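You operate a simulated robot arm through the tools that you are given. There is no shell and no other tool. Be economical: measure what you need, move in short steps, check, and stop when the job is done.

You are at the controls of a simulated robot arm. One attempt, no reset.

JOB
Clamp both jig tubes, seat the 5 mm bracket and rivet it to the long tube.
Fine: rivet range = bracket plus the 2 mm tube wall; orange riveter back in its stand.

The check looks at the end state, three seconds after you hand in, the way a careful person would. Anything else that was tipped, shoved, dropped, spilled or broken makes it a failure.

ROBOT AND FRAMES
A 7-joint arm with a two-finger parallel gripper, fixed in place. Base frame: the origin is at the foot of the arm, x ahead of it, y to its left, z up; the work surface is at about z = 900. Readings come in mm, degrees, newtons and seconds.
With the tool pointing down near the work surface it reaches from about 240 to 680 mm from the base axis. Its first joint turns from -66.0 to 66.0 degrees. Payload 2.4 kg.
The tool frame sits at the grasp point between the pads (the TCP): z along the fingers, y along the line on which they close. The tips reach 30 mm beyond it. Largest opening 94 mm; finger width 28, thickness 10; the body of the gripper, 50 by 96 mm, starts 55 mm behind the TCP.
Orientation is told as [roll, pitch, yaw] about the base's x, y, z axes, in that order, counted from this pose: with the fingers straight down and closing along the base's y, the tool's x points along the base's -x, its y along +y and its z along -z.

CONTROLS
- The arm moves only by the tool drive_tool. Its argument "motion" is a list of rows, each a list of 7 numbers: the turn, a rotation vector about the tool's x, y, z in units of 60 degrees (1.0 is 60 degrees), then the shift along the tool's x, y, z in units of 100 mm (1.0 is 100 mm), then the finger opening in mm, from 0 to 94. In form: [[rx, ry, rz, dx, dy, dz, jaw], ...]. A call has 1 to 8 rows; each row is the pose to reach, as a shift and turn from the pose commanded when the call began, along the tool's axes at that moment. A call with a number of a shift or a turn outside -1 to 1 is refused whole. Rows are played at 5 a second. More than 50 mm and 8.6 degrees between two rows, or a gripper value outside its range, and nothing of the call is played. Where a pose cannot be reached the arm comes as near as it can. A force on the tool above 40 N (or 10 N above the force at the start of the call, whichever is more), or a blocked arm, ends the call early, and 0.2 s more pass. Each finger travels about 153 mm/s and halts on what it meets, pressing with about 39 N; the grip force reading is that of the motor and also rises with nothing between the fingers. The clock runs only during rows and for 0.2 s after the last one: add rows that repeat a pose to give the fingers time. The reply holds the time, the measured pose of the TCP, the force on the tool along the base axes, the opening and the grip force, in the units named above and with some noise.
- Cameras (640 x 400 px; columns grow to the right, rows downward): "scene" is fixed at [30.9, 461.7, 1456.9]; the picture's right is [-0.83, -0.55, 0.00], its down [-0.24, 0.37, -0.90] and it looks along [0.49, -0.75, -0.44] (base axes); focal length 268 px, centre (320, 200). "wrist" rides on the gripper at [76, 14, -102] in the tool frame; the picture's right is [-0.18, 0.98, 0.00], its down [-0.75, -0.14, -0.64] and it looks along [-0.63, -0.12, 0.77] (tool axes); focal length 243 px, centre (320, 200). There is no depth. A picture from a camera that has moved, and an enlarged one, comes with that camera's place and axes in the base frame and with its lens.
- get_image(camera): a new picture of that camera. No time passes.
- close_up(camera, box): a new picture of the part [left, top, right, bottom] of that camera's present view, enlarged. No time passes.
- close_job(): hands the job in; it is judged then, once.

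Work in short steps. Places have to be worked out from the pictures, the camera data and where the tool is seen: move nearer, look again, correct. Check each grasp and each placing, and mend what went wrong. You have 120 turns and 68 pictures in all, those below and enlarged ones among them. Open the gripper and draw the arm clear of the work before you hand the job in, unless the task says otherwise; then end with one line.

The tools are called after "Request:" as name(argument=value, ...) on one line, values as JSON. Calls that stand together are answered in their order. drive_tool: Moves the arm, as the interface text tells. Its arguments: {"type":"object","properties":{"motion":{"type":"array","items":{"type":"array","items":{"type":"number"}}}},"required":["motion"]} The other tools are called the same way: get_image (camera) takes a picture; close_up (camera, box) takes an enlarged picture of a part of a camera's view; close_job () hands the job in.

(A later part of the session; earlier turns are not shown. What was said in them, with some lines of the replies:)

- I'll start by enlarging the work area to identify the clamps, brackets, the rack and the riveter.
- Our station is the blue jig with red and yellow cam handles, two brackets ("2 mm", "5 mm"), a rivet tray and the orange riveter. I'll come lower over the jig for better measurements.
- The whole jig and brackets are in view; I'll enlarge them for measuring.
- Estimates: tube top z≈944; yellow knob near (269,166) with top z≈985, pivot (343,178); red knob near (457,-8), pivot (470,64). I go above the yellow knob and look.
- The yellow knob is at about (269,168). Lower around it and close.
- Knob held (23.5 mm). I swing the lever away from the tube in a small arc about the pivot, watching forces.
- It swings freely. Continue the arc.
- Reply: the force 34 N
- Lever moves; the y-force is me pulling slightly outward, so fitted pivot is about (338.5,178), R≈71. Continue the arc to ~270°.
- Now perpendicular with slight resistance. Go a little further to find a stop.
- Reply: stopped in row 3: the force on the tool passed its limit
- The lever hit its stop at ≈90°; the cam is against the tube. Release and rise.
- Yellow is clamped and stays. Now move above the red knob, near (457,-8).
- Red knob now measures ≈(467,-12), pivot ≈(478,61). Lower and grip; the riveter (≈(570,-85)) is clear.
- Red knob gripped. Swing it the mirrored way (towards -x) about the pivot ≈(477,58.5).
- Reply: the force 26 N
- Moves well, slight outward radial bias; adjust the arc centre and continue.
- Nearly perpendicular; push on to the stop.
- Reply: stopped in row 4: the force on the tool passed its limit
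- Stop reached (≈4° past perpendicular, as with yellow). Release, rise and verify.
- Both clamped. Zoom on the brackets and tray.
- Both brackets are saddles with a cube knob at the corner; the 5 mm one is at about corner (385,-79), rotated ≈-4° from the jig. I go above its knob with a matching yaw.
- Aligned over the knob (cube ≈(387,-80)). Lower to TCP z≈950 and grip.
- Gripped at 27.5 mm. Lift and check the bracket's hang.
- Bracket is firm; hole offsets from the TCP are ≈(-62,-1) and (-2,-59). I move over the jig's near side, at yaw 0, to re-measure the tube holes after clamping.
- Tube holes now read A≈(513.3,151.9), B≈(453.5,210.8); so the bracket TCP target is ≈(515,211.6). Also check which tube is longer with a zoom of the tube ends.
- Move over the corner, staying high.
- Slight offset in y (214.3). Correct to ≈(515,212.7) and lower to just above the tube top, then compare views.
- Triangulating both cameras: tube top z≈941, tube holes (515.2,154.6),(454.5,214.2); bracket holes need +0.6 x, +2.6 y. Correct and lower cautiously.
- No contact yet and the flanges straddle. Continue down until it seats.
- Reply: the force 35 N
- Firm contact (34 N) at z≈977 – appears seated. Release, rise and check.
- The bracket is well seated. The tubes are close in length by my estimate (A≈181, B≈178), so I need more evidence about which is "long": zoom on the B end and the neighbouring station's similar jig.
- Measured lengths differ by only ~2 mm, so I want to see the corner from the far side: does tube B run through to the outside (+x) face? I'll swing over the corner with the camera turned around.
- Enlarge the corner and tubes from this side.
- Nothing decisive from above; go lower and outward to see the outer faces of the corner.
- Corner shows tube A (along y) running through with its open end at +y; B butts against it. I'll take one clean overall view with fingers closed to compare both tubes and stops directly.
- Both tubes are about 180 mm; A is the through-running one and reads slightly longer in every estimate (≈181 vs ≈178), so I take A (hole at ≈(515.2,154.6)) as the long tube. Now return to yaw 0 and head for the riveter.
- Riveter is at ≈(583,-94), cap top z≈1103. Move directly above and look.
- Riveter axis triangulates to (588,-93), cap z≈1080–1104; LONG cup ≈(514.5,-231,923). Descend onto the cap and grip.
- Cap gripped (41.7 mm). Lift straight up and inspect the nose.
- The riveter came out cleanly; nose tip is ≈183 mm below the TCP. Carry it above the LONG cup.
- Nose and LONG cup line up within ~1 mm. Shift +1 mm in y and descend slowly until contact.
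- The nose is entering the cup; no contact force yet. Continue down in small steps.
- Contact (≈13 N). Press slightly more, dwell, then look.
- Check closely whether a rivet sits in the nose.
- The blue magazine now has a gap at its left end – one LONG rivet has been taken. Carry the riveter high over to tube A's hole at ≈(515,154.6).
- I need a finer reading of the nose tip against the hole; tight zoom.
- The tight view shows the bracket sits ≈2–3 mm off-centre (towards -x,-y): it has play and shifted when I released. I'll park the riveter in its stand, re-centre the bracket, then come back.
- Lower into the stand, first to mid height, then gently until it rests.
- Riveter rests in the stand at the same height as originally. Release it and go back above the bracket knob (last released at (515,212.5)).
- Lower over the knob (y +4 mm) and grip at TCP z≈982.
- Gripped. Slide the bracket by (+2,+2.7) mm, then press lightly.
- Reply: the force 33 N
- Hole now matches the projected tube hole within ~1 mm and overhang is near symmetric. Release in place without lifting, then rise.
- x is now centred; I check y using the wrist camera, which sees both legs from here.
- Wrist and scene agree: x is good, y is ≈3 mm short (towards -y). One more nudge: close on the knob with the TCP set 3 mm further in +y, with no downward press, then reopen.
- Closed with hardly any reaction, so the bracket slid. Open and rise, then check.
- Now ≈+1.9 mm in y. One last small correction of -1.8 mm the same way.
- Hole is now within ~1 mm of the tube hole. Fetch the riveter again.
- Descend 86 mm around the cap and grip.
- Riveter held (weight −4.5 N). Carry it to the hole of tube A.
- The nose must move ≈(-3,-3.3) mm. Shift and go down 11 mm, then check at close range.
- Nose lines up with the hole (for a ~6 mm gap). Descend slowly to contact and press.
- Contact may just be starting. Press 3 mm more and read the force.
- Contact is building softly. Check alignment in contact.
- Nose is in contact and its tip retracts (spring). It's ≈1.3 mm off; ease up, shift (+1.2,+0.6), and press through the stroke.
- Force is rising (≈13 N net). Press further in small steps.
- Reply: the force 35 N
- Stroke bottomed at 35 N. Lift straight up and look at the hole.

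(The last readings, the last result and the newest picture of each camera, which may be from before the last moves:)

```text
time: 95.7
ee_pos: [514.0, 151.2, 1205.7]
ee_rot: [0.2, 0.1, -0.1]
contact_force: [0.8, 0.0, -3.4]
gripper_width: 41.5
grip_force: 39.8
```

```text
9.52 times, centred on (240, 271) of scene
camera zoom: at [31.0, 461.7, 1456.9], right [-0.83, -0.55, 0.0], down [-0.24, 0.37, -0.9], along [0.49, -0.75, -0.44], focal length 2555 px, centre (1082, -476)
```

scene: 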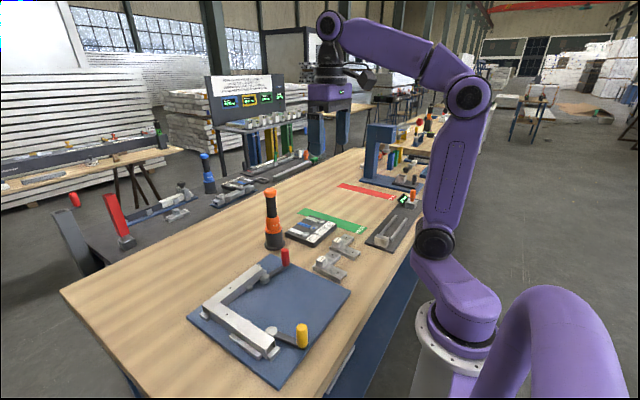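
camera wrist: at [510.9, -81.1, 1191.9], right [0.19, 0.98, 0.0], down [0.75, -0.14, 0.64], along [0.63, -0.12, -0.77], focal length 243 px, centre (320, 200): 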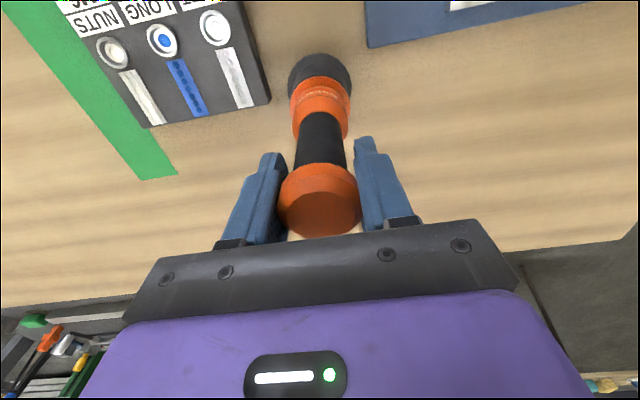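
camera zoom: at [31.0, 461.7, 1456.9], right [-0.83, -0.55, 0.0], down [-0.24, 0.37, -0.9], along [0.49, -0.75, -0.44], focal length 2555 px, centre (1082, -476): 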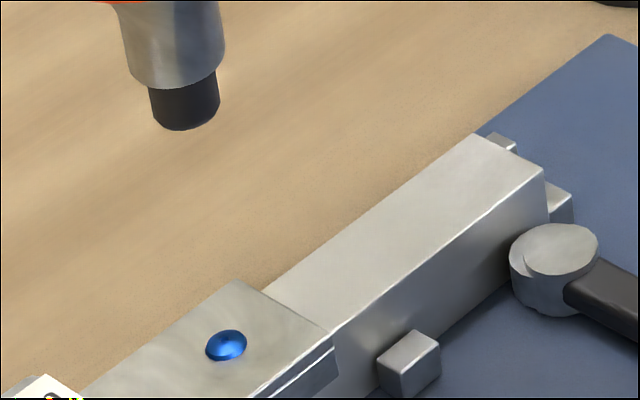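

The blue LONG rivet is set in tube A. Return the riveter to its stand by exactly reversing the commanded path.

Request:
drive_tool(motion=[[0, 0, 0, -0.1, -0.33, 0, 10], [0, 0, 0, -0.2, -0.66, 0, 10], [0, 0, 0, -0.3, -1, 0, 10]])

Request:
drive_tool(motion=[[0, 0, 0, -0.1, -0.33, 0, 10], [0, 0, 0, -0.2, -0.66, 0, 10], [0, 0, 0, -0.3, -1, 0, 10]])

Request:
drive_tool(motion=[[0, 0, 0, -0.1, -0.3, 0, 10], [0, 0, 0, -0.148, -0.458, 0, 10], [0, 0, 0, -0.148, -0.458, 0, 10], [0, 0, 0, -0.148, -0.458, 0, 10]])

```text
time: 96.5
ee_pos: [543.0, 52.5, 1206.4]
ee_rot: [0.2, 0.1, 0.0]
contact_force: [0.8, 0.8, -4.6]
gripper_width: 41.5
grip_force: 38.9
```

```text
time: 97.3
ee_pos: [573.5, -48.7, 1206.1]
ee_rot: [0.1, 0.0, -0.1]
contact_force: [0.1, -0.2, -4.4]
gripper_width: 41.5
grip_force: 38.8
```

```text
time: 98.3
ee_pos: [588.5, -90.2, 1204.5]
ee_rot: [0.2, 0.1, -0.1]
contact_force: [0.1, 0.4, -3.9]
gripper_width: 41.6
grip_force: 39.0
```

Lower into the stand gently (y −1.5 mm).

Request:
drive_tool(motion=[[0, 0, 0, 0, -0.015, 0.2, 10], [0, 0, 0, 0, -0.015, 0.4, 10], [0, 0, 0, 0, -0.015, 0.6, 10], [0, 0, 0, 0, -0.015, 0.8, 10], [0, 0, 0, 0, -0.015, 0.8, 10]])

Request:
drive_tool(motion=[[0, 0, 0, 0, 0, 0.12, 10], [0, 0, 0, 0, 0, 0.22, 10], [0, 0, 0, 0, 0, 0.28, 10], [0, 0, 0, 0, 0, 0.32, 10], [0, 0, 0, 0, 0, 0.35, 10], [0, 0, 0, 0, 0, 0.37, 10]])

```text
time: 99.5
ee_pos: [589.8, -96.0, 1123.4]
ee_rot: [0.2, -0.1, -0.2]
contact_force: [-1.1, -0.2, -4.3]
gripper_width: 41.7
grip_force: 38.8
```

```text
time: 100.9
ee_pos: [588.8, -94.7, 1087.5]
ee_rot: [0.3, 0.0, -0.1]
contact_force: [-0.6, 0.5, -4.0]
gripper_width: 41.8
grip_force: 39.3
```

Not resting yet (force still the weight); go down a little more.

Request:
drive_tool(motion=[[0, 0, 0, 0, 0, 0.015, 10], [0, 0, 0, 0, 0, 0.03, 10], [0, 0, 0, 0, 0, 0.04, 10], [0, 0, 0, 0, 0, 0.05, 10]])

```text
time: 101.9
ee_pos: [587.4, -95.2, 1083.8]
ee_rot: [0.2, -0.1, -0.1]
contact_force: [-2.8, 1.7, 8.7]
gripper_width: 41.8
grip_force: 38.6
```

Resting in the stand. Open and rise clear.

Request:
drive_tool(motion=[[0, 0, 0, 0, 0, -0.01, 55], [0, 0, 0, 0, 0, -0.01, 80], [0, 0, 0, 0, 0, -0.01, 80], [0, 0, 0, 0, 0, -0.4, 80], [0, 0, 0, 0, 0, -0.8, 80], [0, 0, 0, 0, 0, -1, 80]])

Request:
drive_tool(motion=[[0, 0, 0, 0.4, 0.2, -0.2, 80], [0, 0, 0, 0.8, 0.4, -0.4, 80], [0, 0, 0, 1, 0.6, -0.6, 80]])

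Request:
get_image(camera="scene")

```text
time: 103.3
ee_pos: [588.7, -93.2, 1183.1]
ee_rot: [0.3, 0.1, 0.0]
contact_force: [1.0, 0.2, -0.8]
gripper_width: 80.0
grip_force: 0.1
```

```text
time: 104.1
ee_pos: [486.3, -32.5, 1242.8]
ee_rot: [0.1, 0.1, 0.1]
contact_force: [0.3, 0.3, 0.3]
gripper_width: 79.9
grip_force: 0.0
```

```text
refused: no pictures are left
```

The riveter was released while resting in its stand, the gripper is open and the arm is clear. No pictures are left, so I'm handing the job in.

Request:
close_job()

```text
The job is handed in.
```

I clamped both tubes, seated the 5 mm bracket to within about 1 mm of the holes, set a LONG rivet through it into the through-running tube and put the orange riveter back in its stand. Two points are not certain: the tubes measured within about 2 mm of each other in length, so taking that one as the long tube was a judgment, and I had no picture left to confirm the riveter's final position.
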